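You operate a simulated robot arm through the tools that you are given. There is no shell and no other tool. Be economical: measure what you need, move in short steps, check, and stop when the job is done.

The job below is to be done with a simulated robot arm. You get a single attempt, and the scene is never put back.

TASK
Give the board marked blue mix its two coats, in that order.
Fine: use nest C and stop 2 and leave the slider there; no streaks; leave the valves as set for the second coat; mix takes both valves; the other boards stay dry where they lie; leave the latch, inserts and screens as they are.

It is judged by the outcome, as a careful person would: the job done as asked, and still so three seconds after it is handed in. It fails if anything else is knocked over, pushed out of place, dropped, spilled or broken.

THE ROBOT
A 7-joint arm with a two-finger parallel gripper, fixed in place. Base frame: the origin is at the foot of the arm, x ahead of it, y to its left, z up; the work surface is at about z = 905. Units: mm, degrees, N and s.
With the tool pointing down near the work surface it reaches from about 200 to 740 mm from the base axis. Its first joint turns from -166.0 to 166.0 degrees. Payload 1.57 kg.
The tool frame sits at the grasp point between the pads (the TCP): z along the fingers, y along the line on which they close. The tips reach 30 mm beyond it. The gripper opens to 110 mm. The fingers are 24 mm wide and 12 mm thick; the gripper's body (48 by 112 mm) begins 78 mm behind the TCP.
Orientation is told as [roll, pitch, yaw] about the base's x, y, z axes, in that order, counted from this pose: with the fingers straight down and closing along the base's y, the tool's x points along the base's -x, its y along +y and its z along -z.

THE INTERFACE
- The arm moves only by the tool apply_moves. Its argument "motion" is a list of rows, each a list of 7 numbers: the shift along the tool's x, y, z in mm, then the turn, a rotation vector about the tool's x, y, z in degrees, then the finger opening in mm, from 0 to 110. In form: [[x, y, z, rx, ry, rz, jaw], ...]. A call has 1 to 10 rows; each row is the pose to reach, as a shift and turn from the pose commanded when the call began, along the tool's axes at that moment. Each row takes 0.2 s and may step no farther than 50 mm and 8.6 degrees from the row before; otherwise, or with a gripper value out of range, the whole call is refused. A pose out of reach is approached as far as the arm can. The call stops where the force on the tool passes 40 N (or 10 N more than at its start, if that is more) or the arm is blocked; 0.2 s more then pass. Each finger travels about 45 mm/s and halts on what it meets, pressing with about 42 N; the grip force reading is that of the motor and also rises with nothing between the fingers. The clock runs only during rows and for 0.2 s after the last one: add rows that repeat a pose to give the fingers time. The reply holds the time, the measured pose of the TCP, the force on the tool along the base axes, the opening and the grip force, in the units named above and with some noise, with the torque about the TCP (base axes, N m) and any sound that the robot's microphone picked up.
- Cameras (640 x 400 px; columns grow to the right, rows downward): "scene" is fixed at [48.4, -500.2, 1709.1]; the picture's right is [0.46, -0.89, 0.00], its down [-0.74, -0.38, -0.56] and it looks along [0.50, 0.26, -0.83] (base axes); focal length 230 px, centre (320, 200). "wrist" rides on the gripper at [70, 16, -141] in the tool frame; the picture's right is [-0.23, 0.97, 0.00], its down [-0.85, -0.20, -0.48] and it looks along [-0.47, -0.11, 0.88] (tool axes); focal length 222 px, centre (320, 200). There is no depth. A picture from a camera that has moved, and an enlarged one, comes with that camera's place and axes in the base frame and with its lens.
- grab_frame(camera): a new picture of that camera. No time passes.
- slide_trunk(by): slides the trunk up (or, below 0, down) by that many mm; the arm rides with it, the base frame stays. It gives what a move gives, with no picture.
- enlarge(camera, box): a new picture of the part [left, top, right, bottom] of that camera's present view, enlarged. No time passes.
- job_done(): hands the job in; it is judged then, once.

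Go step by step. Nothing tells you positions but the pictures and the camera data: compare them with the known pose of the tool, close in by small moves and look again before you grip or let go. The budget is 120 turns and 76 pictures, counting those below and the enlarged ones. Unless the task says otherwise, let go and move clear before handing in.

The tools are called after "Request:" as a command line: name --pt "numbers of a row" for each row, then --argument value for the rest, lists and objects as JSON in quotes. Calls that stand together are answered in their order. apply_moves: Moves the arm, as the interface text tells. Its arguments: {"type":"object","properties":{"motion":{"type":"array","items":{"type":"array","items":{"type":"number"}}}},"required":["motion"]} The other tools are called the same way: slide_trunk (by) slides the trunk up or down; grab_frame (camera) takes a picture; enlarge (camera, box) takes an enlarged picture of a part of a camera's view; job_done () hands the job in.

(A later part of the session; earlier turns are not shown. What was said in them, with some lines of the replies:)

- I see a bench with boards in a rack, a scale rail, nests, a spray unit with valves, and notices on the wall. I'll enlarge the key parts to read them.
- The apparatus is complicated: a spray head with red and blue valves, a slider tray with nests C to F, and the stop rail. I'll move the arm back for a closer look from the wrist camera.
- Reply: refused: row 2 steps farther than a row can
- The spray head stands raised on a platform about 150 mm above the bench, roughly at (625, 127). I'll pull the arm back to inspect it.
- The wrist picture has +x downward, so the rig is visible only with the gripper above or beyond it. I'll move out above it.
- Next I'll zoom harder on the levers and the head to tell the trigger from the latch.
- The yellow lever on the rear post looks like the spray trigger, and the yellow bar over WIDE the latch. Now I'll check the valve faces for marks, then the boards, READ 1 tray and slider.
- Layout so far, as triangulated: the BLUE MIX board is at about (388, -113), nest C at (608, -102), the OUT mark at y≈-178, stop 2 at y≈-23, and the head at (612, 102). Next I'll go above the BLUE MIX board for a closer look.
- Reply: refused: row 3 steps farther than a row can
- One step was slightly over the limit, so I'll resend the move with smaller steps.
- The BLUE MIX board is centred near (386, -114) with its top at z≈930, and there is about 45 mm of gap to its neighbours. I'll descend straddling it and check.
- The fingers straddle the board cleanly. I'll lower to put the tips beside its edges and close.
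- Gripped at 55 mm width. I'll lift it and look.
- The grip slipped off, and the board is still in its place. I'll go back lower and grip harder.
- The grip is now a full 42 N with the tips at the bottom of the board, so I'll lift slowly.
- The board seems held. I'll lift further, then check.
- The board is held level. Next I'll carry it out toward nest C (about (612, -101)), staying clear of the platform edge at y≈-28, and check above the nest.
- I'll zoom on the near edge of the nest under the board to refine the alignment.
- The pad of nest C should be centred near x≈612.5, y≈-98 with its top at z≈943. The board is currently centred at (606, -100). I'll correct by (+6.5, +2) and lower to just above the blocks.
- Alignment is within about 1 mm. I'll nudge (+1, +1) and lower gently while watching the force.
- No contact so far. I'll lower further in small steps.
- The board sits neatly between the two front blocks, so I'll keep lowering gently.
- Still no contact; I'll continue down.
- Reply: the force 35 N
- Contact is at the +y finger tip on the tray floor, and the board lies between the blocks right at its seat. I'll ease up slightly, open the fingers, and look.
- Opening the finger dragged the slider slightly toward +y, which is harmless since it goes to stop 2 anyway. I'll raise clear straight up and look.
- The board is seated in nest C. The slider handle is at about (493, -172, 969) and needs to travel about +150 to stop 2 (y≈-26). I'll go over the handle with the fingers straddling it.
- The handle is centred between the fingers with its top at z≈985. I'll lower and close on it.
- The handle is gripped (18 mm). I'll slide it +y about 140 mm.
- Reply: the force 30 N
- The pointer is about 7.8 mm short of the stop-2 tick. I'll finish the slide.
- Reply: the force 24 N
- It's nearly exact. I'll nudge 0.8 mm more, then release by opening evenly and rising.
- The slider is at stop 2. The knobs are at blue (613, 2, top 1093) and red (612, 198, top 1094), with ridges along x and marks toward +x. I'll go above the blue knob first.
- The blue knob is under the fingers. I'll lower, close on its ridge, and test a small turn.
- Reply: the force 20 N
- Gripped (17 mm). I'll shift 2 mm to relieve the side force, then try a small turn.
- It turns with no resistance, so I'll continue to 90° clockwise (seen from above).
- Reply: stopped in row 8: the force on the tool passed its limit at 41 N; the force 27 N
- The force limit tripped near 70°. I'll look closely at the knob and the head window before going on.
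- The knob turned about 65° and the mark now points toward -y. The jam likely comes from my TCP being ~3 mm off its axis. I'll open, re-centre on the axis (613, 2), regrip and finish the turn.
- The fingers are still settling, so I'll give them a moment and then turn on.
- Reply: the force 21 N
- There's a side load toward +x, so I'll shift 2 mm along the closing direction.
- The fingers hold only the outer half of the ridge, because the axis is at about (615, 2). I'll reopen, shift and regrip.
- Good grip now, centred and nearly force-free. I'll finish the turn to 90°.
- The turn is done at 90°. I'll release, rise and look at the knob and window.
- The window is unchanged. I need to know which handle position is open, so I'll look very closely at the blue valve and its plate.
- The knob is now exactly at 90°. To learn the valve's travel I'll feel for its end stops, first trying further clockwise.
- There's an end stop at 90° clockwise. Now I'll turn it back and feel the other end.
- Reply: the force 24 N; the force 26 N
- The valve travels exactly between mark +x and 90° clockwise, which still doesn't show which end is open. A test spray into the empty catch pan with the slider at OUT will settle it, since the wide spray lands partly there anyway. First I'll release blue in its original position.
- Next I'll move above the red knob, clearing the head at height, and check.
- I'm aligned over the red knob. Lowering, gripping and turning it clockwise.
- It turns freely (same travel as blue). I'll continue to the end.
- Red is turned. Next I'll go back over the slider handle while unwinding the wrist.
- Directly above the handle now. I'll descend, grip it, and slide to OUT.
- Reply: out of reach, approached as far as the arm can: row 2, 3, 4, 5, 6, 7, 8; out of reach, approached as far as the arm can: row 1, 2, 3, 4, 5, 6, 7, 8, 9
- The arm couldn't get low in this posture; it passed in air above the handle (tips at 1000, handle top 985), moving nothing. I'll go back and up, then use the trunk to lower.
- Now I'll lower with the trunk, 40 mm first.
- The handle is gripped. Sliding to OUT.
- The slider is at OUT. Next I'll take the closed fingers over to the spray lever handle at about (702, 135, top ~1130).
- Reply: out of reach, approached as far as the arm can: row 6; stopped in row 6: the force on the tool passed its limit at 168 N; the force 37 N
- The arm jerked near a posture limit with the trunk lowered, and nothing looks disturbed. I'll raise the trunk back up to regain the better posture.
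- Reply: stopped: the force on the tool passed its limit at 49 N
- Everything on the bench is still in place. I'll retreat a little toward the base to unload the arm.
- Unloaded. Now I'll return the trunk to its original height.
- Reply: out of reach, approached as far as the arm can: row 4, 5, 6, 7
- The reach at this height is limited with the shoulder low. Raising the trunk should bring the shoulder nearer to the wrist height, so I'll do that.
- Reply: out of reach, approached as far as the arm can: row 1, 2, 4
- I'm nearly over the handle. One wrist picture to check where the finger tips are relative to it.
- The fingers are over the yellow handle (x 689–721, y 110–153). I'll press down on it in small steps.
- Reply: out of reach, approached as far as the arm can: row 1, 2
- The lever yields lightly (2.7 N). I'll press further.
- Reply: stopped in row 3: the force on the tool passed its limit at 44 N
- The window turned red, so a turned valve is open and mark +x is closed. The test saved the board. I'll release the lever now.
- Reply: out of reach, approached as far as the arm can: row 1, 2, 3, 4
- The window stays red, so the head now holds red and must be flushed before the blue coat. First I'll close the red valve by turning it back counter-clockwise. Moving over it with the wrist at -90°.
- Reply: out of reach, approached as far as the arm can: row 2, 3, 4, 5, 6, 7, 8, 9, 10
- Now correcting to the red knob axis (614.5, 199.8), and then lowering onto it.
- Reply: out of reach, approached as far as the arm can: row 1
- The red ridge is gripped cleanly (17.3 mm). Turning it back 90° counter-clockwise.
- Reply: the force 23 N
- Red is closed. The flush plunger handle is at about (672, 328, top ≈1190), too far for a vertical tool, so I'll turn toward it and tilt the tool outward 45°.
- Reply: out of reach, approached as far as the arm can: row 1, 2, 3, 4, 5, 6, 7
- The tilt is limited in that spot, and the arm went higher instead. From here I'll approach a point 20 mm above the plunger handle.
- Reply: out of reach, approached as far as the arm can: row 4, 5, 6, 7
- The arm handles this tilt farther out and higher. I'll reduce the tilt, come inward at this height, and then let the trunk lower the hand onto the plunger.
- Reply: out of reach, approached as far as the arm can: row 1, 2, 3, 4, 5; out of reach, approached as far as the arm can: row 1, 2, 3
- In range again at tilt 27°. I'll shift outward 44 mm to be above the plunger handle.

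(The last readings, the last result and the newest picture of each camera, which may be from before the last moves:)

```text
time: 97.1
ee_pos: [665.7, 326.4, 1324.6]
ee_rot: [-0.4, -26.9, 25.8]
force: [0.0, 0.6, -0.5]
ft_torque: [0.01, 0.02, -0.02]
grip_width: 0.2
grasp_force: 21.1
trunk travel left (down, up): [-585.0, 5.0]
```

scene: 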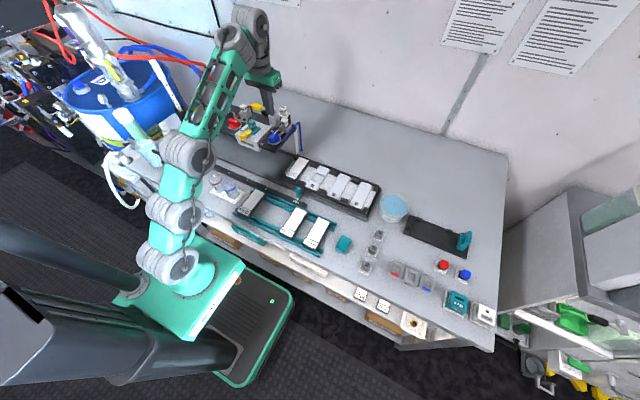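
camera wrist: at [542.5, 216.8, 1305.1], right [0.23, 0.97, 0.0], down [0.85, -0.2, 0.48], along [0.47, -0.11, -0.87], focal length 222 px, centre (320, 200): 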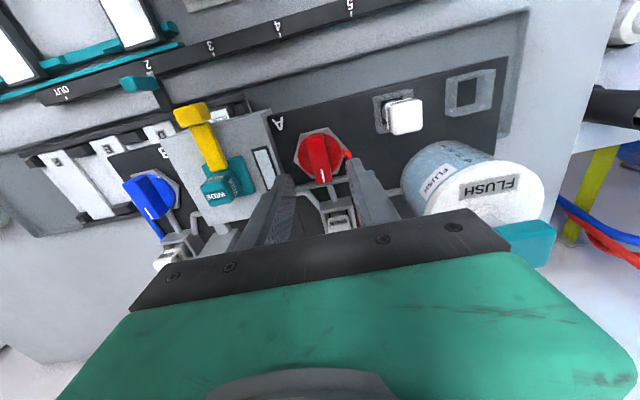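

In position. Lowering with the trunk 85 mm, then a check.

Request:
slide_trunk --by -85

Request:
enlarge --camera "scene" --box '[190, 65, 290, 140]'

```text
time: 98.3
ee_pos: [665.6, 325.8, 1240.2]
ee_rot: [-0.4, -26.8, 25.7]
force: [-0.1, 0.1, 1.0]
ft_torque: [0.02, -0.02, -0.02]
grip_width: 0.1
grasp_force: 21.8
trunk travel left (down, up): [-500.0, 90.0]
```

```text
5.33 times, centred on (240, 102) of scene
camera zoom: at [48.4, -500.2, 1709.1], right [0.46, -0.89, 0.0], down [-0.74, -0.38, -0.56], along [0.5, 0.26, -0.83], focal length 1228 px, centre (747, 720)
```

zoom: 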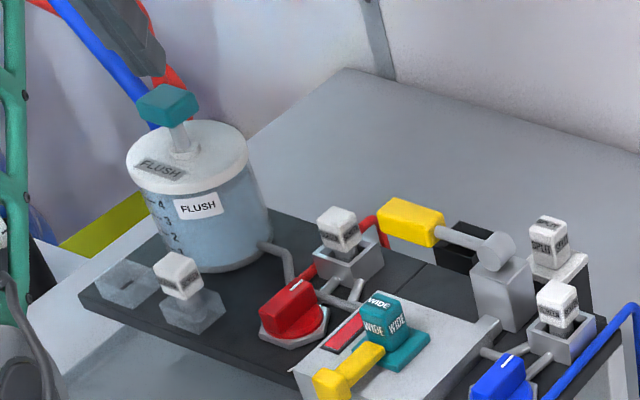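

Aligned above the plunger handle, and both valves read closed. Pressing down with the trunk.

Request:
slide_trunk --by -25

Request:
slide_trunk --by -15

```text
time: 99.0
ee_pos: [665.6, 325.8, 1217.3]
ee_rot: [-0.5, -27.0, 25.8]
force: [1.7, 0.3, 3.5]
ft_torque: [0.03, -0.06, -0.01]
grip_width: 0.2
grasp_force: 21.9
trunk travel left (down, up): [-475.0, 115.0]
```

```text
time: 99.6
ee_pos: [665.7, 324.7, 1204.0]
ee_rot: [-0.4, -27.2, 25.8]
force: [6.6, 4.1, 16.4]
ft_torque: [0.11, -0.25, -0.01]
grip_width: 0.0
grasp_force: 21.0
trunk travel left (down, up): [-460.0, 130.0]
heard: click
```

I heard a click at 16 N. I'll lift off and check the window.

Request:
slide_trunk --by 60

Request:
enlarge --camera "scene" --box '[190, 65, 290, 140]'

```text
time: 100.6
ee_pos: [666.9, 325.3, 1259.1]
ee_rot: [-0.4, -26.8, 25.8]
force: [0.9, 0.5, 0.8]
ft_torque: [-0.04, -0.01, -0.01]
grip_width: 0.2
grasp_force: 21.5
trunk travel left (down, up): [-520.0, 70.0]
```

```text
5.33 times, centred on (240, 102) of scene
camera zoom: at [48.4, -500.2, 1709.1], right [0.46, -0.89, 0.0], down [-0.74, -0.38, -0.56], along [0.5, 0.26, -0.83], focal length 1228 px, centre (747, 720)
```

zoom: 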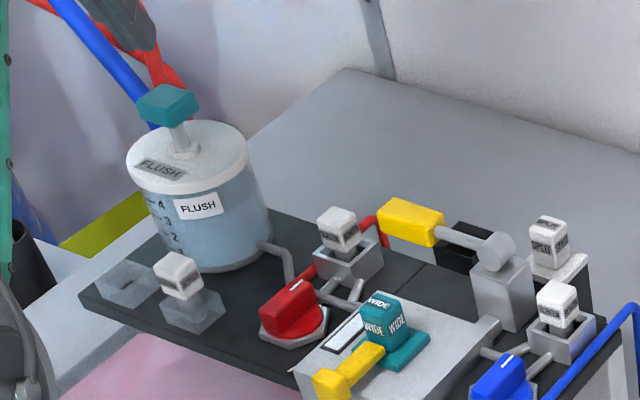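

The window is clear again; the rinse went into the catch pan. Next I'll untilt, coming inward, and go to the blue knob.

Request:
apply_moves --pt "20 0 -10 0 4 0 0" --pt "40 0 -20 0 9 0 0" --pt "60 0 -30 0 14 0 10" --pt "80 0 -40 0 19 0 30" --pt "95 0 -48 0 24 0 44" --pt "95 0 -48 0 27 0 44"

```text
time: 101.9
ee_pos: [572.2, 279.2, 1258.8]
ee_rot: [-0.3, -3.6, 25.4]
force: [11.2, 13.5, -21.2]
ft_torque: [-1.44, 0.35, -0.61]
grip_width: 44.0
grasp_force: 0.1
out of reach, approached as far as the arm can: row 6
trunk travel left (down, up): [-520.0, 70.0]
stopped in row 6: the force on the tool passed its limit at 81 N (the readings are from after the stop); the commanded pose is now the measured one
```

The wrist touched its own limit there. I'll back the tilt off a little and come further inward.

Request:
apply_moves --pt "0 0 0 0 -4 0 44" --pt "25 -10 0 0 -4 0 44" --pt "55 -25 0 0 -4 0 44" --pt "80 -40 0 0 0 0 44"

```text
time: 102.9
ee_pos: [516.1, 208.1, 1255.4]
ee_rot: [-0.3, -3.6, 25.4]
force: [0.4, 0.1, 0.2]
ft_torque: [0.03, -0.01, 0.01]
grip_width: 43.9
grasp_force: 0.1
trunk travel left (down, up): [-520.0, 70.0]
```

Request:
apply_moves --pt "6 -38 9 0 0.9 6.4 44" --pt "12 -76 18 0 1.8 12.8 44" --pt "18 -114 27 0 2.7 19.1 44" --pt "23.8 -152.5 35 0 3.6 25.4 44" --pt "23.8 -152.5 35 0 3.6 25.4 44"

```text
time: 104.1
ee_pos: [562.4, 60.6, 1218.4]
ee_rot: [0.5, 0.2, 0.1]
force: [0.1, -0.5, 0.2]
ft_torque: [0.02, 0.03, 0.0]
grip_width: 43.9
grasp_force: 0.1
trunk travel left (down, up): [-520.0, 70.0]
```

Now to the blue knob at (614.3, 1.3).

Request:
apply_moves --pt "-20 -30 10 -0.5 0 0 44" --pt "-45 -55 30 -0.5 0 0 44" --pt "-52 -59.3 60 -0.5 0 0 44" --pt "-52 -59.3 80 -0.5 0 0 44"

```text
time: 105.1
ee_pos: [616.6, 4.6, 1138.3]
ee_rot: [1.0, 0.2, 0.1]
force: [0.3, 0.1, 0.3]
ft_torque: [0.01, 0.03, 0.02]
grip_width: 44.0
grasp_force: 0.1
trunk travel left (down, up): [-520.0, 70.0]
```

Request:
apply_moves --pt "2 -3 11 1 0 0 44" --pt "2 -3 22 1 0 0 40" --pt "2 -3 22 1 0 0 20" --pt "2 -3 22 1 0 0 5" --pt "2 -3 22 1 0 0 2" --pt "2 -3 22 1 0 0 2"

```text
time: 106.5
ee_pos: [612.5, 0.1, 1116.1]
ee_rot: [0.0, 0.1, 0.0]
force: [-1.1, -7.5, -1.4]
ft_torque: [-0.25, -0.38, -0.01]
grip_width: 17.3
grasp_force: 30.3
trunk travel left (down, up): [-520.0, 70.0]
```

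Gripped. Opening blue: 90° clockwise, with a small correction toward the axis.

Request:
apply_moves --pt "-1.5 0 0 0 0 8.5 2" --pt "-1.5 0 0 0 0 17 2" --pt "-1.5 0 0 0 0 25.5 2" --pt "-1.5 0 0 0 0 34 2" --pt "-1.5 0 0 0 0 42.5 2" --pt "-1.5 0 0 0 0 51 2" --pt "-1.5 0 0 0 0 59.5 2" --pt "-1.5 0 0 0 0 68 2" --pt "-1.5 0 0 0 0 76.5 2" --pt "-1.5 0 0 0 0 85 2"

Request:
apply_moves --pt "0 0 0 0 0 7 2" --pt "0 0 0 0 0 7 2" --pt "0 0 0 0 0 5 20" --pt "0 0 0 0 0 5 36" --pt "0 0 0 0 0 5 42" --pt "0 0 -40 0 0 5 42" --pt "0 0 -80 0 0 5 42"

```text
time: 108.7
ee_pos: [614.6, 2.2, 1114.7]
ee_rot: [-0.3, -0.1, -84.9]
force: [-10.5, 7.5, -26.2]
ft_torque: [0.49, 0.19, -0.03]
grip_width: 17.3
grasp_force: 32.7
trunk travel left (down, up): [-520.0, 70.0]
```

```text
time: 110.3
ee_pos: [614.6, 4.1, 1197.7]
ee_rot: [-0.4, -0.1, -89.8]
force: [-0.1, 0.0, 0.4]
ft_torque: [-0.04, 0.01, 0.0]
grip_width: 42.1
grasp_force: 0.1
trunk travel left (down, up): [-520.0, 70.0]
```

Blue is open. Back over the slider handle at OUT (494, -176).

Request:
apply_moves --pt "-18 -12 0 0 0 -8.5 50" --pt "-36 -24 0 0 0 -17 50" --pt "-54 -36 0 0 0 -25.5 56" --pt "-72 -48 0 0 0 -34 56" --pt "-90 -60 0 0 0 -42.5 56" --pt "-108 -72 0 0 0 -51 56" --pt "-126 -84 0 0 0 -59.5 56" --pt "-144 -96 0 0 0 -68 56" --pt "-162 -108 0 0 0 -76.5 56" --pt "-180 -120.6 0 0 0 -85 56"

Request:
apply_moves --pt "0 0 40 0 0 -5 56" --pt "0 0 80 0 0 -5 56" --pt "0 0 120 0 0 -5 56" --pt "0 0 150 0 0 -5 56"

```text
time: 112.5
ee_pos: [493.8, -180.0, 1197.1]
ee_rot: [0.0, 0.1, -4.7]
force: [0.5, -0.4, 0.5]
ft_torque: [0.0, 0.03, 0.06]
grip_width: 55.9
grasp_force: 0.1
trunk travel left (down, up): [-520.0, 70.0]
```

```text
time: 113.5
ee_pos: [491.9, -181.5, 1049.6]
ee_rot: [0.0, 0.1, 0.1]
force: [-0.6, 0.7, -0.8]
ft_torque: [0.03, 0.04, -0.01]
grip_width: 56.0
grasp_force: 0.2
trunk travel left (down, up): [-520.0, 70.0]
```

Request:
apply_moves --pt "-2 5 20 0 0 0 56" --pt "-2 5 50 0 0 0 56" --pt "-2 5 73 0 0 0 56" --pt "-2 5 73 0 0 0 56"

```text
time: 114.5
ee_pos: [502.1, -178.4, 1018.8]
ee_rot: [1.1, 0.8, 0.1]
force: [0.3, -1.0, 0.1]
ft_torque: [0.03, 0.03, 0.02]
grip_width: 55.9
grasp_force: 0.0
out of reach, approached as far as the arm can: row 2, 3, 4
trunk travel left (down, up): [-520.0, 70.0]
```

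Out of reach again, so I'll come up slightly and use the trunk.

Request:
apply_moves --pt "0 0 -30 0 0 0 56" --pt "0 0 -68 0 0 0 56" --pt "0 0 -68 0 0 0 56"

Request:
slide_trunk --by -35

Request:
slide_trunk --by -33

```text
time: 115.3
ee_pos: [500.6, -176.4, 1085.8]
ee_rot: [-0.1, 0.1, 0.2]
force: [0.0, -0.1, 0.4]
ft_torque: [0.02, 0.03, -0.01]
grip_width: 56.1
grasp_force: 0.1
trunk travel left (down, up): [-520.0, 70.0]
```

```text
time: 116.1
ee_pos: [500.7, -175.7, 1050.5]
ee_rot: [0.0, 0.0, 0.0]
force: [0.4, -0.1, 1.0]
ft_torque: [0.02, 0.0, -0.01]
grip_width: 56.3
grasp_force: 0.0
trunk travel left (down, up): [-485.0, 105.0]
```

```text
time: 116.9
ee_pos: [501.8, -175.7, 1017.1]
ee_rot: [0.0, 0.1, 0.2]
force: [-0.7, -0.3, -0.1]
ft_torque: [-0.01, -0.04, 0.02]
grip_width: 56.0
grasp_force: 0.1
trunk travel left (down, up): [-452.0, 138.0]
```

Request:
apply_moves --pt "7 0 15 0 0 0 56" --pt "7 0 41 0 0 0 56" --pt "7 0 41 0 0 0 40" --pt "7 0 41 0 0 0 20" --pt "7 0 41 0 0 0 5" --pt "7 0 41 0 0 0 5" --pt "7 0 41 0 0 0 5"

```text
time: 118.5
ee_pos: [494.6, -174.9, 976.5]
ee_rot: [0.0, 0.3, 0.1]
force: [-0.2, 0.0, -2.0]
ft_torque: [-0.26, -0.56, -0.24]
grip_width: 17.8
grasp_force: 32.7
trunk travel left (down, up): [-452.0, 138.0]
```

The handle is gripped. Sliding to stop 2 (+149 mm).

Request:
apply_moves --pt "0 7 0 0 0 0 5" --pt "0 22 0 0 0 0 5" --pt "0 39 0 0 0 0 5" --pt "0 56 0 0 0 0 5" --pt "0 73 0 0 0 0 5" --pt "0 90 0 0 0 0 5" --pt "0 107 0 0 0 0 5" --pt "0 124 0 0 0 0 5" --pt "0 140 0 0 0 0 5" --pt "0 149 0 0 0 0 5"

Request:
enlarge --camera "wrist" --box '[220, 100, 420, 225]'

```text
time: 120.7
ee_pos: [495.8, -25.2, 975.6]
ee_rot: [-0.1, 0.2, 0.2]
force: [7.6, 2.1, -1.7]
ft_torque: [-0.26, 0.36, -0.48]
grip_width: 17.8
grasp_force: 32.9
trunk travel left (down, up): [-452.0, 138.0]
```

```text
3.20 times, centred on (320, 162) of wrist
camera zoom: at [424.8, -10.2, 1117.6], right [0.22, 0.97, 0.0], down [0.86, -0.2, 0.48], along [0.46, -0.11, -0.88], focal length 711 px, centre (320, 320)
```

zoom: 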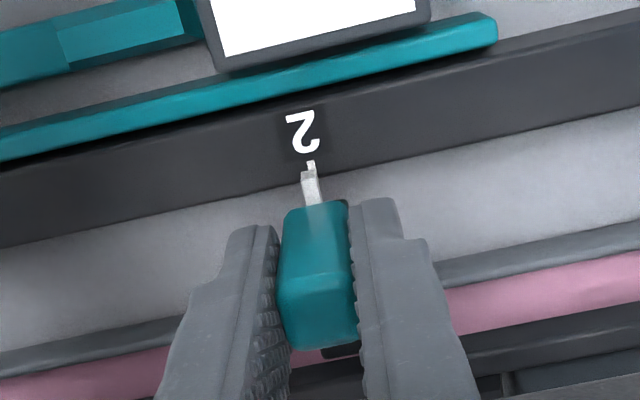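

Aligned at stop 2. I'll nudge slightly, release, rise, and raise the trunk for the lever.

Request:
apply_moves --pt "0 0.7 0 0 0 0 5" --pt "0 0.7 0 0 0 0 20" --pt "0 0.7 0 0 0 0 36" --pt "0 0.7 0 0 0 0 50" --pt "0 0.7 -35 0 0 0 50" --pt "0 0.7 -80 0 0 0 50"

Request:
slide_trunk --by 65

Request:
slide_trunk --by 68

Request:
apply_moves --pt "0 0 -30 0 0 0 30" --pt "-10 10 -60 0 0 0 0" --pt "-38 45 -60 0 0 0 0" --pt "-66 80 -60 0 0 0 0" --pt "-94 115 -60 0 0 0 0" --pt "-122 145 -60 0 0 0 0" --pt "-150 163 -50 0 0 0 0" --pt "-165 163 -30 0 0 0 0"

```text
time: 122.1
ee_pos: [492.4, -26.0, 1055.1]
ee_rot: [0.0, 0.2, 0.1]
force: [0.4, -0.8, -0.2]
ft_torque: [0.0, 0.02, 0.01]
grip_width: 49.8
grasp_force: 0.1
trunk travel left (down, up): [-452.0, 138.0]
```

```text
time: 123.1
ee_pos: [493.0, -24.6, 1119.9]
ee_rot: [0.0, 0.1, 0.1]
force: [0.4, 0.1, 0.3]
ft_torque: [-0.02, 0.02, -0.01]
grip_width: 50.0
grasp_force: 0.0
trunk travel left (down, up): [-517.0, 73.0]
```

```text
time: 124.2
ee_pos: [493.4, -25.1, 1188.0]
ee_rot: [0.0, 0.3, 0.1]
force: [0.1, 0.7, 0.8]
ft_torque: [0.0, -0.01, 0.01]
grip_width: 50.5
grasp_force: 0.0
trunk travel left (down, up): [-585.0, 5.0]
```

```text
time: 126.0
ee_pos: [658.2, 137.4, 1217.1]
ee_rot: [0.0, 0.1, 0.2]
force: [-0.1, -0.4, -0.1]
ft_torque: [0.02, 0.02, -0.01]
grip_width: 0.0
grasp_force: 21.3
trunk travel left (down, up): [-585.0, 5.0]
```

Approaching over the lever handle.

Request:
apply_moves --pt "-8 0 20 0 0 0 0" --pt "-20 1 38 0 0 0 0" --pt "-34 1 47 0 0 0 0" --pt "-40 1 52 0 0 0 0"

```text
time: 127.0
ee_pos: [690.8, 138.0, 1164.0]
ee_rot: [0.0, 0.0, 0.1]
force: [-2.2, -0.4, 0.3]
ft_torque: [0.0, 0.02, 0.02]
grip_width: 0.0
grasp_force: 21.3
out of reach, approached as far as the arm can: row 4
trunk travel left (down, up): [-585.0, 5.0]
```

Pressing the lever down to its end.

Request:
apply_moves --pt "-1 0 8 0 0 0 0" --pt "-1 0 16 0 0 0 0" --pt "-1 0 22 0 0 0 0" --pt "-1 0 28 0 0 0 0" --pt "-1 0 32 0 0 0 0" --pt "-1 0 35 0 0 0 0" --pt "-1 0 38 0 0 0 0" --pt "-1 0 40 0 0 0 0"

```text
time: 128.8
ee_pos: [693.3, 138.1, 1131.4]
ee_rot: [0.2, -0.8, 0.2]
force: [-5.2, 0.8, 12.9]
ft_torque: [-0.07, 0.19, -0.04]
grip_width: 0.0
grasp_force: 21.3
trunk travel left (down, up): [-585.0, 5.0]
stopped in row 8: the force on the tool passed its limit at 41 N (the readings are from after the stop); the commanded pose is now the measured one
```

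Full press reached. I'll release the lever and check the window.

Request:
apply_moves --pt "0 0 -20 0 0.8 0 0" --pt "4 0 -45 0 0.8 0 0" --pt "20 0 -65 0 0.8 0 0" --pt "45 0 -75 0 0.8 0 0"

Request:
enlarge --camera "scene" --box '[215, 90, 315, 165]'

```text
time: 129.8
ee_pos: [647.1, 136.9, 1205.9]
ee_rot: [0.2, 0.2, 0.0]
force: [0.0, 0.4, -1.0]
ft_torque: [0.01, -0.02, -0.01]
grip_width: 0.0
grasp_force: 21.5
trunk travel left (down, up): [-585.0, 5.0]
```

```text
5.33 times, centred on (265, 128) of scene
camera zoom: at [48.4, -500.2, 1709.1], right [0.46, -0.89, 0.0], down [-0.74, -0.38, -0.56], along [0.5, 0.26, -0.83], focal length 1228 px, centre (613, 587)
```

zoom: 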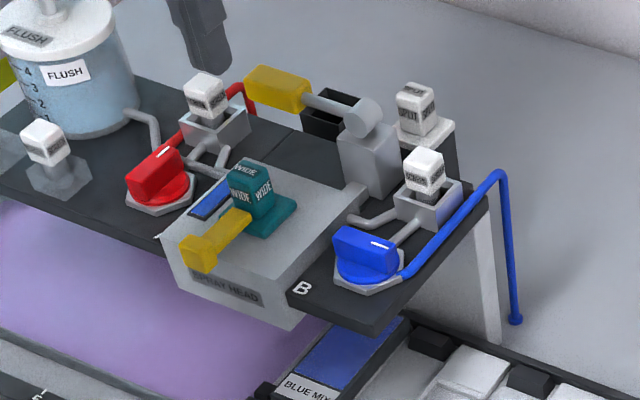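

The board is coated blue. The head still holds blue, so to avoid streaks in the mix coat I'll slide the board OUT and flush first. Going back to the slider handle.

Request:
apply_moves --pt "25 -27 0 0 0 0 20" --pt "50 -54 0 0 0 0 40" --pt "76 -81 0 0 0 0 56" --pt "101 -108 0 0 0 0 56" --pt "127 -135 0 0 0 0 56" --pt "152 -162.5 0 0 0 0 56" --pt "152 -162.5 0 0 0 0 56"

Request:
slide_trunk --by -68

Request:
slide_trunk --by -65

```text
time: 131.4
ee_pos: [497.6, -25.8, 1203.1]
ee_rot: [0.2, 0.3, 0.1]
force: [-0.1, 1.1, -0.4]
ft_torque: [-0.03, 0.01, 0.02]
grip_width: 56.1
grasp_force: 0.0
trunk travel left (down, up): [-585.0, 5.0]
```

```text
time: 132.5
ee_pos: [497.9, -26.5, 1135.6]
ee_rot: [0.1, 0.4, 0.1]
force: [-1.1, -1.4, -1.1]
ft_torque: [-0.01, 0.04, 0.01]
grip_width: 56.1
grasp_force: 0.1
trunk travel left (down, up): [-517.0, 73.0]
```

```text
time: 133.5
ee_pos: [498.1, -24.7, 1070.1]
ee_rot: [0.1, 0.3, 0.1]
force: [-0.6, 0.9, -0.2]
ft_torque: [-0.04, 0.0, 0.01]
grip_width: 56.0
grasp_force: 0.0
trunk travel left (down, up): [-452.0, 138.0]
```

Over the handle. Lowering and gripping.

Request:
apply_moves --pt "3 0 35 0 0 0 56" --pt "3 0 70 0 0 0 56" --pt "3 0 94 0 0 0 56" --pt "3 0 94 0 0 0 40" --pt "3 0 94 0 0 0 20" --pt "3 0 94 0 0 0 5" --pt "3 0 94 0 0 0 5" --pt "3 0 94 0 0 0 5"

```text
time: 135.3
ee_pos: [493.9, -24.7, 976.6]
ee_rot: [0.1, 0.3, 0.0]
force: [-2.3, 0.3, -4.5]
ft_torque: [-0.72, -0.61, -0.24]
grip_width: 17.9
grasp_force: 32.5
out of reach, approached as far as the arm can: row 2
trunk travel left (down, up): [-452.0, 138.0]
```

Gripped. Sliding to OUT, then releasing, rising and raising the trunk.

Request:
apply_moves --pt "0 -7 0 0 0 0 5" --pt "0 -22 0 0 0 0 5" --pt "0 -39 0 0 0 0 5" --pt "0 -56 0 0 0 0 5" --pt "0 -73 0 0 0 0 5" --pt "0 -90 0 0 0 0 5" --pt "0 -107 0 0 0 0 5" --pt "0 -124 0 0 0 0 5" --pt "0 -140 0 0 0 0 5" --pt "0 -150 0 0 0 0 5"

Request:
apply_moves --pt "0 0 0 0 0 0 5" --pt "0 0 0 0 0 0 20" --pt "0 0 0 0 0 0 36" --pt "0 0 0 0 0 0 50" --pt "0 0 -35 0 0 0 50" --pt "0 0 -80 0 0 0 50"

Request:
slide_trunk --by 65

Request:
slide_trunk --by 68

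```text
time: 137.5
ee_pos: [495.7, -175.0, 977.8]
ee_rot: [0.3, 0.3, 0.1]
force: [-18.4, 4.1, -17.6]
ft_torque: [-0.85, 0.32, -0.54]
grip_width: 17.7
grasp_force: 32.1
trunk travel left (down, up): [-452.0, 138.0]
```

```text
time: 138.9
ee_pos: [497.6, -177.7, 1056.3]
ee_rot: [0.2, 0.3, 0.1]
force: [0.5, 0.1, 0.7]
ft_torque: [-0.01, 0.01, 0.02]
grip_width: 49.8
grasp_force: 0.1
trunk travel left (down, up): [-452.0, 138.0]
```

```text
time: 140.0
ee_pos: [497.8, -177.0, 1121.8]
ee_rot: [0.1, 0.3, 0.1]
force: [0.2, -0.2, 0.5]
ft_torque: [0.02, -0.05, 0.0]
grip_width: 50.1
grasp_force: 0.1
trunk travel left (down, up): [-517.0, 73.0]
```

```text
time: 141.0
ee_pos: [496.6, -175.8, 1190.6]
ee_rot: [0.1, 0.2, 0.1]
force: [1.2, 0.3, 0.3]
ft_torque: [0.01, 0.01, -0.01]
grip_width: 49.8
grasp_force: 0.0
trunk travel left (down, up): [-585.0, 5.0]
```

Now to the flush plunger: first to a high staging point, turning toward it.

Request:
apply_moves --pt "2 38 -20 0 0 -3 20" --pt "4 78 -40 0 0 -6 0" --pt "6 118 -60 0 0 -9 0" --pt "8 158 -80 0 0 -12 0" --pt "10 198 -95 0 0 -15 0" --pt "12 240 -110 0 0 -18 0" --pt "14 282 -120 0 0 -21 0" --pt "16 324 -128 0 0 -24 0" --pt "16 364 -130 0 0 -26 0" --pt "16 370 -130 0 0 -26 0"

Request:
apply_moves --pt "0 0 0 0 -7 0 0" --pt "0 0 0 0 -14 0 0" --pt "0 0 0 0 -21 0 0" --pt "0 0 0 0 -27 0 0" --pt "0 0 0 0 -27 0 0"

```text
time: 143.2
ee_pos: [480.8, 191.6, 1319.6]
ee_rot: [0.1, 0.3, 26.1]
force: [-0.4, 0.0, -0.2]
ft_torque: [-0.02, -0.02, -0.03]
grip_width: 0.0
grasp_force: 21.4
trunk travel left (down, up): [-585.0, 5.0]
```

```text
time: 144.4
ee_pos: [480.6, 192.1, 1321.1]
ee_rot: [0.4, -26.9, 26.0]
force: [0.9, 0.5, 0.6]
ft_torque: [0.0, -0.01, -0.01]
grip_width: 0.0
grasp_force: 21.3
trunk travel left (down, up): [-585.0, 5.0]
```

Clean. Next I'll move out above the plunger and lower by trunk, pressing until the click.

Request:
apply_moves --pt "-34 6.5 16.6 0 0 0 0" --pt "-68 13 33.2 0 0 0 0" --pt "-102 19.5 49.8 0 0 0 0" --pt "-136 26 66.4 0 0 0 0" --pt "-170 32.5 83 0 0 0 0" --pt "-202 39 99.6 0 0 0 0" --pt "-202 39 99.6 0 0 0 0"

Request:
slide_trunk --by -85

```text
time: 146.0
ee_pos: [664.0, 325.6, 1319.3]
ee_rot: [0.4, -26.8, 26.0]
force: [-0.7, 0.7, 0.8]
ft_torque: [0.0, 0.04, 0.01]
grip_width: 0.0
grasp_force: 21.1
trunk travel left (down, up): [-585.0, 5.0]
```

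```text
time: 147.2
ee_pos: [663.1, 325.2, 1235.0]
ee_rot: [0.3, -26.8, 26.0]
force: [0.2, 0.1, 0.4]
ft_torque: [0.03, -0.03, 0.0]
grip_width: 0.0
grasp_force: 21.4
trunk travel left (down, up): [-500.0, 90.0]
```

Same place as before. Pressing.

Request:
slide_trunk --by -20

Request:
slide_trunk --by -13

Request:
slide_trunk --by 118

Request:
enlarge --camera "scene" --box '[215, 90, 315, 165]'

```text
time: 147.9
ee_pos: [662.5, 324.9, 1215.8]
ee_rot: [0.3, -26.9, 26.0]
force: [1.2, 0.1, 3.8]
ft_torque: [0.01, -0.03, -0.01]
grip_width: 0.0
grasp_force: 21.6
trunk travel left (down, up): [-480.0, 110.0]
```

```text
time: 148.5
ee_pos: [662.7, 325.7, 1202.0]
ee_rot: [0.3, -27.0, 26.0]
force: [2.8, 0.8, 10.1]
ft_torque: [0.04, -0.14, -0.02]
grip_width: 0.0
grasp_force: 21.4
trunk travel left (down, up): [-467.0, 123.0]
heard: click
```

```text
time: 150.0
ee_pos: [663.7, 326.8, 1319.5]
ee_rot: [0.3, -26.7, 26.0]
force: [-0.3, 0.0, -0.4]
ft_torque: [-0.02, 0.01, -0.02]
grip_width: 0.0
grasp_force: 21.4
trunk travel left (down, up): [-585.0, 5.0]
```

```text
5.33 times, centred on (265, 128) of scene
camera zoom: at [48.4, -500.2, 1709.1], right [0.46, -0.89, 0.0], down [-0.74, -0.38, -0.56], along [0.5, 0.26, -0.83], focal length 1228 px, centre (613, 587)
```

zoom: 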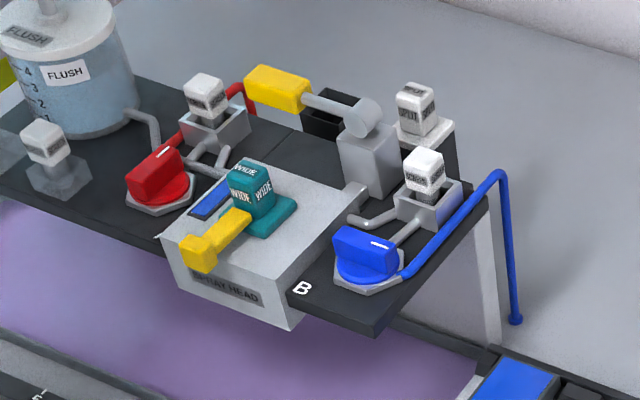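

The window stays blue: the flush doesn't clear with the blue valve open. I must close blue, flush, then reopen. Going back to the blue knob.

Request:
apply_moves --pt "34 -6.5 -16.6 0 0 0 0" --pt "68 -13 -33.2 0 0 0 0" --pt "102 -19.5 -49.8 0 0 0 0" --pt "136 -26 -66.4 0 0 0 0" --pt "170 -32.5 -83 0 0 0 0" --pt "202 -39 -99.6 0 0 0 0" --pt "202 -39 -99.6 0 7 0 0" --pt "202 -39 -99.6 0 14 0 0" --pt "202 -39 -99.6 0 21 0 0" --pt "202 -39 -99.6 0 27 0 0"

Request:
apply_moves --pt "-1 -15 10 0 0 8.4 40" --pt "-3 -30 20 0 0 16.8 40" --pt "-4 -45 30 0 0 25.2 40" --pt "-6 -61 40 0 0 33.6 40" --pt "-7 -76 50 0 0 42 40" --pt "-9 -92 60 0 0 50.4 40" --pt "-10 -107 70 0 0 58.8 40" --pt "-12 -122 80 0 0 67.2 40" --pt "-13 -138 90 0 0 75.6 40" --pt "-14.5 -152.8 100 0 0 84 40"

Request:
apply_moves --pt "-19.5 4 7 0 0 8 40" --pt "-39 8 15 0 0 16 40" --pt "-58.5 12 22 0 0 24 40" --pt "-78.2 15.4 30 0 0 32 40" --pt "-78.2 15.4 30 0 0 32 40"

```text
time: 152.2
ee_pos: [478.8, 191.4, 1315.9]
ee_rot: [0.3, 0.4, 26.0]
force: [0.0, 0.0, -0.8]
ft_torque: [0.04, 0.02, 0.01]
grip_width: 0.0
grasp_force: 21.1
out of reach, approached as far as the arm can: row 9
trunk travel left (down, up): [-585.0, 5.0]
```

```text
time: 154.4
ee_pos: [557.4, 61.0, 1215.8]
ee_rot: [-0.2, 0.4, -57.9]
force: [-0.5, -0.1, -0.2]
ft_torque: [0.02, -0.02, 0.01]
grip_width: 40.0
grasp_force: 0.1
trunk travel left (down, up): [-585.0, 5.0]
```

```text
time: 155.6
ee_pos: [616.6, 3.6, 1186.2]
ee_rot: [-0.2, 0.0, -89.9]
force: [-0.5, -0.7, 0.2]
ft_torque: [-0.01, 0.03, 0.02]
grip_width: 40.1
grasp_force: 0.0
trunk travel left (down, up): [-585.0, 5.0]
```

On target. Lowering, gripping and closing blue.

Request:
apply_moves --pt "-2 -1.5 35 0 0 0 40" --pt "-2 -1.5 70 0 0 0 38" --pt "-2 -1.5 70 0 0 0 20" --pt "-2 -1.5 70 0 0 0 5" --pt "-2 -1.5 70 0 0 0 2" --pt "-2 -1.5 70 0 0 0 2"

Request:
apply_moves --pt "0 0 0 0 0 -8.5 2" --pt "0 0 0 0 0 -17 2" --pt "0 0 0 0 0 -25.5 2" --pt "0 0 0 0 0 -34 2" --pt "0 0 0 0 0 -42.5 2" --pt "0 0 0 0 0 -51 2" --pt "0 0 0 0 0 -59.5 2" --pt "0 0 0 0 0 -68 2" --pt "0 0 0 0 0 -76.5 2" --pt "0 0 0 0 0 -85 2"

Request:
apply_moves --pt "0 0 0 0 0 -7 2" --pt "0 0 0 0 0 -7 2" --pt "0 0 0 0 0 -5 20" --pt "0 0 0 0 0 -5 36" --pt "0 0 0 0 0 -5 44" --pt "0 0 -40 0 0 -5 44" --pt "0 0 -80 0 0 -5 30"

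```text
time: 157.0
ee_pos: [614.2, 3.9, 1114.3]
ee_rot: [-0.2, 0.1, -89.8]
force: [15.9, 0.8, 1.1]
ft_torque: [-0.07, -0.61, 0.07]
grip_width: 17.4
grasp_force: 30.6
trunk travel left (down, up): [-585.0, 5.0]
```

```text
time: 159.2
ee_pos: [613.6, -0.1, 1113.8]
ee_rot: [0.1, 0.5, -4.7]
force: [18.1, -1.8, -9.4]
ft_torque: [-0.16, -1.02, 0.02]
grip_width: 17.4
grasp_force: 32.0
trunk travel left (down, up): [-585.0, 5.0]
```

```text
time: 160.8
ee_pos: [611.9, 3.5, 1196.0]
ee_rot: [0.1, 0.5, 0.2]
force: [0.0, -0.6, 0.1]
ft_torque: [-0.01, 0.0, 0.04]
grip_width: 30.2
grasp_force: 0.0
trunk travel left (down, up): [-585.0, 5.0]
```

Blue is closed. To the flush again: staging point, tilt, out, and lower.

Request:
apply_moves --pt "16 15 -5 0 0 -3 0" --pt "32 32 -15 0 0 -6 0" --pt "48 50 -28 0 0 -9 0" --pt "64 70 -42 0 0 -12 0" --pt "80 92 -58 0 0 -15 0" --pt "96 115 -74 0 0 -18 0" --pt "110 138 -90 0 0 -21 0" --pt "122 160 -105 0 0 -24 0" --pt "132 180 -120 0 0 -26 0" --pt "132 188 -126 0 0 -26 0"

Request:
apply_moves --pt "0 0 0 0 -7 0 0" --pt "0 0 0 0 -14 0 0" --pt "0 0 0 0 -21 0 0" --pt "0 0 0 0 -27 0 0" --pt "0 0 0 0 -27 0 0"

Request:
apply_moves --pt "-34 6.5 16.6 0 0 0 0" --pt "-68 13 33.2 0 0 0 0" --pt "-102 19.5 49.8 0 0 0 0" --pt "-136 26 66.4 0 0 0 0" --pt "-170 32.5 83 0 0 0 0" --pt "-202 39 99.6 0 0 0 0" --pt "-202 39 99.6 0 0 0 0"

```text
time: 163.0
ee_pos: [481.0, 188.5, 1321.4]
ee_rot: [0.2, 0.2, 26.2]
force: [-0.7, 0.3, -0.7]
ft_torque: [0.02, -0.05, 0.01]
grip_width: 0.0
grasp_force: 21.3
trunk travel left (down, up): [-585.0, 5.0]
```

```text
time: 164.2
ee_pos: [479.6, 187.8, 1323.2]
ee_rot: [0.3, -26.9, 26.0]
force: [-0.3, 0.4, 0.2]
ft_torque: [-0.02, 0.01, 0.0]
grip_width: 0.0
grasp_force: 21.1
trunk travel left (down, up): [-585.0, 5.0]
```

```text
time: 165.8
ee_pos: [665.3, 321.5, 1325.3]
ee_rot: [0.3, -26.8, 26.0]
force: [0.3, 0.7, -0.3]
ft_torque: [-0.03, 0.02, 0.0]
grip_width: 0.0
grasp_force: 21.6
trunk travel left (down, up): [-585.0, 5.0]
```

Slight y correction, then pressing until the click, and a look.

Request:
apply_moves --pt "0 4 0 0 0 0 0" --pt "0 4 0 0 0 0 0"

Request:
slide_trunk --by -90

Request:
slide_trunk --by -33

Request:
slide_trunk --by 123

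Request:
enlarge --camera "scene" --box '[215, 90, 315, 165]'

```text
time: 166.4
ee_pos: [663.4, 324.6, 1325.7]
ee_rot: [0.4, -26.8, 26.0]
force: [0.9, 0.8, 0.8]
ft_torque: [-0.03, -0.02, -0.02]
grip_width: 0.1
grasp_force: 21.5
trunk travel left (down, up): [-585.0, 5.0]
```

```text
time: 167.7
ee_pos: [662.3, 324.3, 1235.5]
ee_rot: [0.3, -26.8, 26.0]
force: [0.2, -0.3, 0.5]
ft_torque: [0.0, 0.03, -0.02]
grip_width: 0.0
grasp_force: 21.7
trunk travel left (down, up): [-495.0, 95.0]
```

```text
time: 168.4
ee_pos: [663.2, 322.9, 1204.3]
ee_rot: [0.2, -27.0, 26.0]
force: [1.7, 0.6, 6.1]
ft_torque: [0.05, -0.08, 0.0]
grip_width: 0.4
grasp_force: 21.8
trunk travel left (down, up): [-462.0, 128.0]
heard: click
```

```text
time: 170.0
ee_pos: [663.4, 324.6, 1325.2]
ee_rot: [0.2, -26.8, 26.1]
force: [-1.5, -0.7, -0.1]
ft_torque: [0.03, -0.01, -0.03]
grip_width: 0.0
grasp_force: 21.3
trunk travel left (down, up): [-585.0, 5.0]
```

```text
5.33 times, centred on (265, 128) of scene
camera zoom: at [48.4, -500.2, 1709.1], right [0.46, -0.89, 0.0], down [-0.74, -0.38, -0.56], along [0.5, 0.26, -0.83], focal length 1228 px, centre (613, 587)
```

zoom: 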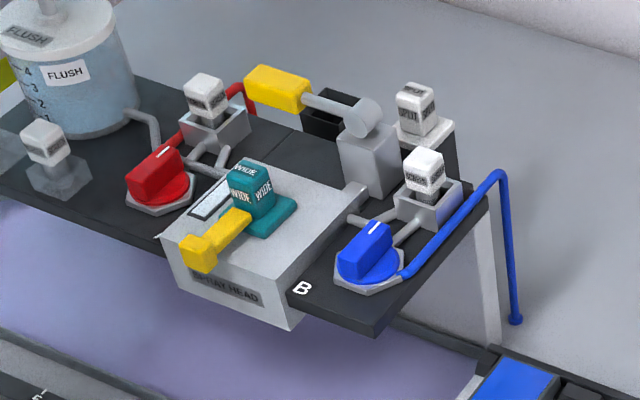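

The head is clean again. Now to the red knob to open it.

Request:
apply_moves --pt "34 -6.5 -16.6 0 0 0 0" --pt "68 -13 -33.2 0 0 0 0" --pt "102 -19.5 -49.8 0 0 0 0" --pt "136 -26 -66.4 0 0 0 0" --pt "170 -32.5 -83 0 0 0 0" --pt "202 -39 -99.6 0 0 0 0" --pt "202 -39 -99.6 0 7 0 0" --pt "202 -39 -99.6 0 14 0 0" --pt "202 -39 -99.6 0 21 0 0" --pt "202 -39 -99.6 0 27 0 0"

Request:
apply_moves --pt "-5 -4 30 0 0 4 44" --pt "-20 -9 60 0 0 8 44" --pt "-40 -16 85 0 0 12 44" --pt "-62 -25 105 0 0 16 44" --pt "-84 -34 115 0 0 20 44" --pt "-105 -43 122 0 0 24 44" --pt "-124.9 -50.8 125 0 0 26 44" --pt "-124.9 -50.8 125 0 0 26 44"

```text
time: 172.2
ee_pos: [479.2, 189.4, 1322.8]
ee_rot: [0.3, 0.4, 26.1]
force: [-0.6, 0.4, 0.2]
ft_torque: [0.0, 0.07, 0.03]
grip_width: 0.0
grasp_force: 21.0
out of reach, approached as far as the arm can: row 9
trunk travel left (down, up): [-585.0, 5.0]
```

```text
time: 174.0
ee_pos: [613.6, 199.0, 1196.2]
ee_rot: [0.2, 0.3, 0.1]
force: [-0.8, 0.5, 0.1]
ft_torque: [0.03, 0.03, -0.01]
grip_width: 43.9
grasp_force: 0.1
trunk travel left (down, up): [-585.0, 5.0]
```

Exactly over red. Lowering, gripping, turning 90° clockwise, releasing.

Request:
apply_moves --pt "-1 1 40 0 0 0 44" --pt "-1 1 81 0 0 0 40" --pt "-1 1 81 0 0 0 20" --pt "-1 1 81 0 0 0 5" --pt "-1 1 81 0 0 0 2" --pt "-1 1 81 0 0 0 2"

Request:
apply_moves --pt "0 0 0 0 0 8.5 2" --pt "0 0 0 0 0 17 2" --pt "0 0 0 0 0 25.5 2" --pt "0 0 0 0 0 34 2" --pt "0 0 0 0 0 42.5 2" --pt "0 0 0 0 0 51 2" --pt "0 0 0 0 0 59.5 2" --pt "0 0 0 0 0 68 2" --pt "0 0 0 0 0 76.5 2" --pt "0 0 0 0 0 85 2"

Request:
apply_moves --pt "0 0 0 0 0 7 2" --pt "0 0 0 0 0 7 2" --pt "0 0 0 0 0 5 20" --pt "0 0 0 0 0 5 36" --pt "0 0 0 0 0 5 42" --pt "0 0 -40 0 0 5 42" --pt "0 0 -80 0 0 5 42"

```text
time: 175.4
ee_pos: [612.7, 199.6, 1115.2]
ee_rot: [0.2, 0.2, 0.0]
force: [-0.6, -10.9, 3.2]
ft_torque: [-0.43, 0.06, -0.06]
grip_width: 17.3
grasp_force: 30.0
trunk travel left (down, up): [-585.0, 5.0]
```

```text
time: 177.6
ee_pos: [614.9, 201.5, 1115.5]
ee_rot: [-0.4, 0.2, -85.0]
force: [10.5, 6.3, -11.6]
ft_torque: [0.76, -0.33, 0.02]
grip_width: 17.2
grasp_force: 31.7
trunk travel left (down, up): [-585.0, 5.0]
```

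```text
time: 179.2
ee_pos: [612.2, 202.2, 1198.2]
ee_rot: [-0.3, 0.1, -90.0]
force: [-0.6, -0.2, -0.1]
ft_torque: [0.0, -0.01, 0.0]
grip_width: 42.2
grasp_force: 0.1
trunk travel left (down, up): [-585.0, 5.0]
```

Red is open. Now to blue, unwinding the wrist on the way.

Request:
apply_moves --pt "-20 0 0 0 0 -8.5 42" --pt "-40 0 0 0 0 -17 42" --pt "-60 0 0 0 0 -25.5 42" --pt "-80 0 0 0 0 -34 42" --pt "-100 0 0 0 0 -42.5 44" --pt "-120 0 0 0 0 -51 44" --pt "-140 0 0 0 0 -59.5 44" --pt "-160 0 0 0 0 -68 44" --pt "-180 1 0 0 0 -76.5 44" --pt "-200.5 2 0 0 0 -85 44"

Request:
apply_moves --pt "0 0 10 0 0 -5 44" --pt "0 0 10 0 0 -5 44"

```text
time: 181.4
ee_pos: [614.8, 1.7, 1197.9]
ee_rot: [0.2, 0.3, -4.7]
force: [-0.5, -0.7, -0.5]
ft_torque: [0.03, -0.01, -0.01]
grip_width: 43.9
grasp_force: 0.2
trunk travel left (down, up): [-585.0, 5.0]
```

```text
time: 182.0
ee_pos: [614.4, 0.8, 1187.5]
ee_rot: [0.3, 0.2, 0.3]
force: [-0.3, -0.4, -0.1]
ft_torque: [0.02, -0.02, 0.04]
grip_width: 43.8
grasp_force: 0.1
trunk travel left (down, up): [-585.0, 5.0]
```

Over blue. Grip, open 90° clockwise, release, then travel to above the slider handle at OUT.

Request:
apply_moves --pt "0 1 35 0 0 0 44" --pt "0 1 71 0 0 0 40" --pt "0 1 71 0 0 0 20" --pt "0 1 71 0 0 0 5" --pt "0 1 71 0 0 0 2" --pt "0 1 71 0 0 0 2"

Request:
apply_moves --pt "0 0 0 0 0 8.5 2" --pt "0 0 0 0 0 17 2" --pt "0 0 0 0 0 25.5 2" --pt "0 0 0 0 0 34 2" --pt "0 0 0 0 0 42.5 2" --pt "0 0 0 0 0 51 2" --pt "0 0 0 0 0 59.5 2" --pt "0 0 0 0 0 68 2" --pt "0 0 0 0 0 76.5 2" --pt "0 0 0 0 0 85 2"

Request:
apply_moves --pt "0 0 0 0 0 7 2" --pt "0 0 0 0 0 7 2" --pt "0 0 0 0 0 5 20" --pt "0 0 0 0 0 5 36" --pt "0 0 0 0 0 5 42" --pt "0 0 -40 0 0 5 42" --pt "0 0 -84 0 0 5 42"

```text
time: 183.4
ee_pos: [617.1, 0.6, 1115.2]
ee_rot: [0.2, 0.2, 0.0]
force: [-0.7, -21.5, -0.8]
ft_torque: [-0.79, -0.12, -0.02]
grip_width: 17.3
grasp_force: 30.5
trunk travel left (down, up): [-585.0, 5.0]
```

```text
time: 185.6
ee_pos: [615.1, -0.7, 1115.9]
ee_rot: [-0.3, 0.4, -84.9]
force: [-7.6, -17.9, -6.6]
ft_torque: [0.28, 0.13, 0.05]
grip_width: 17.3
grasp_force: 31.7
trunk travel left (down, up): [-585.0, 5.0]
```

```text
time: 187.2
ee_pos: [613.9, 3.1, 1199.0]
ee_rot: [-0.4, 0.2, -90.0]
force: [-0.1, -0.4, -1.0]
ft_torque: [0.02, 0.0, 0.0]
grip_width: 41.9
grasp_force: 0.1
trunk travel left (down, up): [-585.0, 5.0]
```

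Both valves are open. To the slider handle at OUT, then lower with the trunk.

Request:
apply_moves --pt "-18 -12 0 0 0 -8.5 50" --pt "-36 -24 0 0 0 -17 50" --pt "-54 -36 0 0 0 -25.5 56" --pt "-72 -48 0 0 0 -34 56" --pt "-90 -60 0 0 0 -42.5 56" --pt "-108 -72 0 0 0 -51 56" --pt "-126 -84 0 0 0 -59.5 56" --pt "-144 -96 0 0 0 -68 56" --pt "-162 -107 0 0 0 -76.5 56" --pt "-178.6 -118.4 0 0 0 -85 56"

Request:
apply_moves --pt "0 0 0 0 0 -5 56" --pt "0 0 0 0 0 -5 56"

Request:
slide_trunk --by -68

Request:
slide_trunk --by -65

```text
time: 189.4
ee_pos: [496.5, -176.8, 1198.7]
ee_rot: [0.1, 0.4, -4.7]
force: [0.2, -0.7, -0.3]
ft_torque: [0.03, -0.01, -0.03]
grip_width: 55.7
grasp_force: 0.1
trunk travel left (down, up): [-585.0, 5.0]
```

```text
time: 190.0
ee_pos: [496.5, -178.5, 1199.3]
ee_rot: [0.2, 0.4, 0.2]
force: [0.2, -0.7, 0.2]
ft_torque: [0.0, 0.02, -0.01]
grip_width: 56.0
grasp_force: 0.1
trunk travel left (down, up): [-585.0, 5.0]
```

```text
time: 191.0
ee_pos: [496.9, -177.9, 1131.2]
ee_rot: [0.2, 0.3, 0.2]
force: [-0.2, -0.3, 0.2]
ft_torque: [-0.01, -0.03, 0.03]
grip_width: 56.3
grasp_force: 0.0
trunk travel left (down, up): [-517.0, 73.0]
```

```text
time: 192.1
ee_pos: [497.2, -177.8, 1065.4]
ee_rot: [0.2, 0.4, 0.1]
force: [-0.2, -0.5, -0.4]
ft_torque: [-0.01, 0.01, 0.03]
grip_width: 56.4
grasp_force: 0.0
trunk travel left (down, up): [-452.0, 138.0]
```

Lowering and gripping the handle.

Request:
apply_moves --pt "2 2.5 35 0 0 0 56" --pt "2 2.5 70 0 0 0 56" --pt "2 2.5 89 0 0 0 56" --pt "2 2.5 89 0 0 0 40" --pt "2 2.5 89 0 0 0 20" --pt "2 2.5 89 0 0 0 5" --pt "2 2.5 89 0 0 0 5" --pt "2 2.5 89 0 0 0 5"

```text
time: 193.9
ee_pos: [496.0, -175.3, 976.8]
ee_rot: [0.0, 0.3, 0.2]
force: [0.4, 12.5, -0.6]
ft_torque: [-0.6, 0.04, -0.32]
grip_width: 17.7
grasp_force: 32.4
trunk travel left (down, up): [-452.0, 138.0]
```

Gripped. Sliding to stop 2 and checking the pointer.

Request:
apply_moves --pt "0 7 0 0 0 0 5" --pt "0 22 0 0 0 0 5" --pt "0 39 0 0 0 0 5" --pt "0 56 0 0 0 0 5" --pt "0 73 0 0 0 0 5" --pt "0 90 0 0 0 0 5" --pt "0 107 0 0 0 0 5" --pt "0 124 0 0 0 0 5" --pt "0 140 0 0 0 0 5" --pt "0 150 0 0 0 0 5"

Request:
enlarge --camera "wrist" --box '[220, 100, 420, 225]'

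```text
time: 196.1
ee_pos: [495.9, -23.6, 977.3]
ee_rot: [0.2, 0.1, 0.1]
force: [21.3, -1.6, 6.2]
ft_torque: [-0.82, -0.93, -0.4]
grip_width: 18.0
grasp_force: 31.9
trunk travel left (down, up): [-452.0, 138.0]
```

```text
3.20 times, centred on (320, 162) of wrist
camera zoom: at [426.1, -8.3, 1117.8], right [0.22, 0.97, 0.0], down [0.86, -0.2, 0.48], along [0.46, -0.11, -0.88], focal length 711 px, centre (320, 320)
```

zoom: 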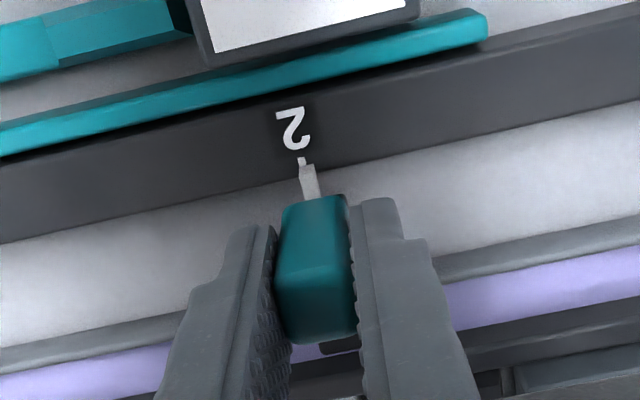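

Spot on. Releasing, rising, trunk up, and over to the lever.

Request:
apply_moves --pt "0 0 0 0 0 0 5" --pt "0 0 0 0 0 0 20" --pt "0 0 0 0 0 0 36" --pt "0 0 0 0 0 0 50" --pt "0 0 -35 0 0 0 50" --pt "0 0 -80 0 0 0 50"

Request:
slide_trunk --by 65

Request:
slide_trunk --by 68

Request:
apply_moves --pt "0 0 -30 0 0 0 30" --pt "-10 10 -60 0 0 0 0" --pt "-38 45 -60 0 0 0 0" --pt "-66 80 -60 0 0 0 0" --pt "-94 115 -60 0 0 0 0" --pt "-122 145 -60 0 0 0 0" --pt "-150 163 -50 0 0 0 0" --pt "-165 163 -30 0 0 0 0"

```text
time: 197.5
ee_pos: [494.6, -24.7, 1057.2]
ee_rot: [0.2, 0.2, 0.2]
force: [0.9, 0.0, 0.5]
ft_torque: [0.01, 0.01, -0.01]
grip_width: 50.3
grasp_force: 0.0
trunk travel left (down, up): [-452.0, 138.0]
```

```text
time: 198.5
ee_pos: [495.6, -25.7, 1122.4]
ee_rot: [0.2, 0.3, 0.1]
force: [-0.5, 0.1, 0.8]
ft_torque: [0.03, -0.02, 0.01]
grip_width: 49.9
grasp_force: 0.1
trunk travel left (down, up): [-517.0, 73.0]
```

```text
time: 199.6
ee_pos: [494.8, -24.3, 1190.3]
ee_rot: [0.2, 0.3, 0.3]
force: [0.2, -0.1, 0.4]
ft_torque: [0.03, -0.02, -0.01]
grip_width: 50.1
grasp_force: 0.0
trunk travel left (down, up): [-585.0, 5.0]
```

```text
time: 201.4
ee_pos: [659.8, 136.8, 1219.4]
ee_rot: [0.0, 0.3, 0.1]
force: [-0.1, 1.1, 0.3]
ft_torque: [-0.02, 0.01, -0.01]
grip_width: 0.0
grasp_force: 21.6
trunk travel left (down, up): [-585.0, 5.0]
```

Approaching over the lever handle, and verifying both valves before spraying.

Request:
apply_moves --pt "-8 0 20 0 0 0 0" --pt "-20 1 40 0 0 0 0" --pt "-34 1 49 0 0 0 0" --pt "-38 1 54 0 0 0 0"

Request:
enlarge --camera "scene" --box '[215, 90, 315, 165]'

```text
time: 202.4
ee_pos: [692.6, 137.1, 1170.2]
ee_rot: [0.2, 0.1, 0.1]
force: [0.7, 0.9, 0.5]
ft_torque: [0.0, 0.05, 0.01]
grip_width: 0.2
grasp_force: 20.7
out of reach, approached as far as the arm can: row 4
trunk travel left (down, up): [-585.0, 5.0]
```

```text
5.33 times, centred on (265, 128) of scene
camera zoom: at [48.4, -500.2, 1709.1], right [0.46, -0.89, 0.0], down [-0.74, -0.38, -0.56], along [0.5, 0.26, -0.83], focal length 1228 px, centre (613, 587)
```

zoom: 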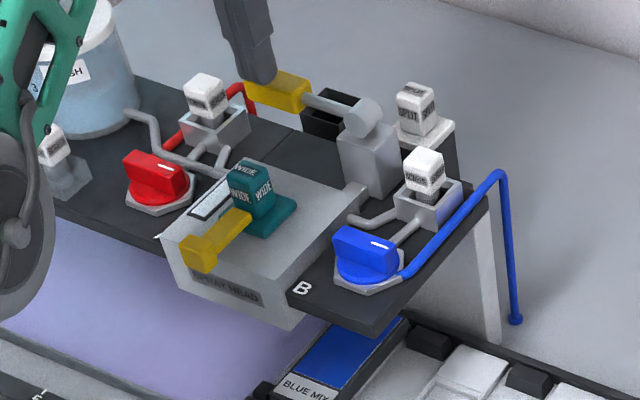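

Both valves are open, the head is clean, and the board is at stop 2. Pressing the lever fully once for the mix coat.

Request:
apply_moves --pt "-1 0 8 0 0 0 0" --pt "-1 0 16 0 0 0 0" --pt "-1 0 22 0 0 0 0" --pt "-1 0 28 0 0 0 0" --pt "-1 0 32 0 0 0 0" --pt "-1 0 35 0 0 0 0" --pt "-1 0 38 0 0 0 0" --pt "-1 0 41 0 0 0 0" --pt "-1 0 44 0 0 0 0"

```text
time: 204.4
ee_pos: [692.8, 138.4, 1131.8]
ee_rot: [0.2, -0.4, 0.2]
force: [3.7, -1.5, 29.5]
ft_torque: [-0.3, -0.09, 0.04]
grip_width: 0.0
grasp_force: 20.8
trunk travel left (down, up): [-585.0, 5.0]
```

Full press reached. Releasing and checking.

Request:
apply_moves --pt "0 0 -20 0 0 0 0" --pt "4 0 -45 0 0 0 0" --pt "20 0 -70 0 0 0 0" --pt "45 0 -85 0 0 0 0"

Request:
enlarge --camera "scene" --box '[215, 90, 315, 165]'

```text
time: 205.4
ee_pos: [661.8, 139.3, 1216.8]
ee_rot: [0.2, -0.1, 0.3]
force: [-0.8, -0.6, 0.9]
ft_torque: [0.03, -0.13, 0.05]
grip_width: 0.0
grasp_force: 21.2
out of reach, approached as far as the arm can: row 4
trunk travel left (down, up): [-585.0, 5.0]
```

```text
5.33 times, centred on (265, 128) of scene
camera zoom: at [48.4, -500.2, 1709.1], right [0.46, -0.89, 0.0], down [-0.74, -0.38, -0.56], along [0.5, 0.26, -0.83], focal length 1228 px, centre (613, 587)
```

zoom: 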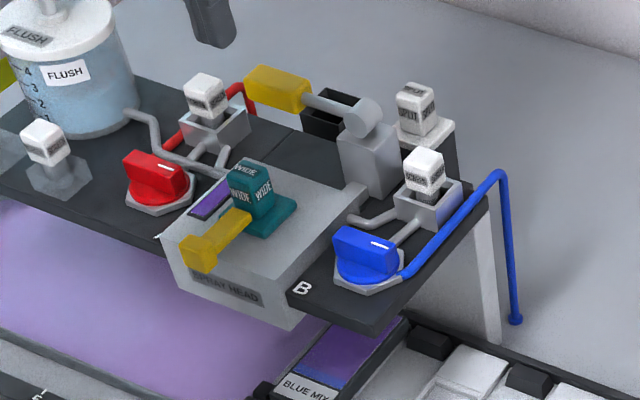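

The window shows purple and the board is now purple with a blue edge. A closer look with the last picture.

Request:
enlarge --camera "scene" --box '[262, 142, 298, 168]'

```text
15.38 times, centred on (280, 155) of scene
camera zoom: at [48.4, -500.2, 1709.1], right [0.46, -0.89, 0.0], down [-0.74, -0.38, -0.56], along [0.5, 0.26, -0.83], focal length 3541 px, centre (935, 892)
```

zoom: 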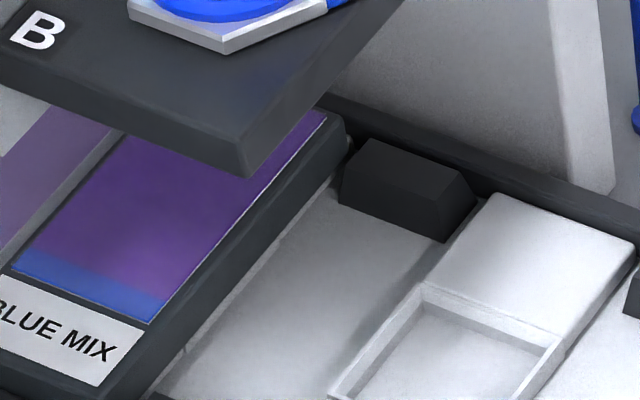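

The board shows an even purple mix coat with a clean band of the blue first coat, and no streaks. The slider is at stop 2, both valves are open as set for the mix, and the arm is clear, so I'm handing in.

Request:
job_done

```text
The job is handed in.
```

The BLUE MIX board has its two coats, blue first and then mix. It is in nest C with the slider at stop 2 and both valves still open. In the last picture the mix coat is even, with no streaks and a narrow band of the blue coat showing by the label.

I could not tell which way the valves opened. I sprayed red once into the empty catch pan with the board slid out, then flushed the head. I flushed again between the two coats, so the pan is tinted.
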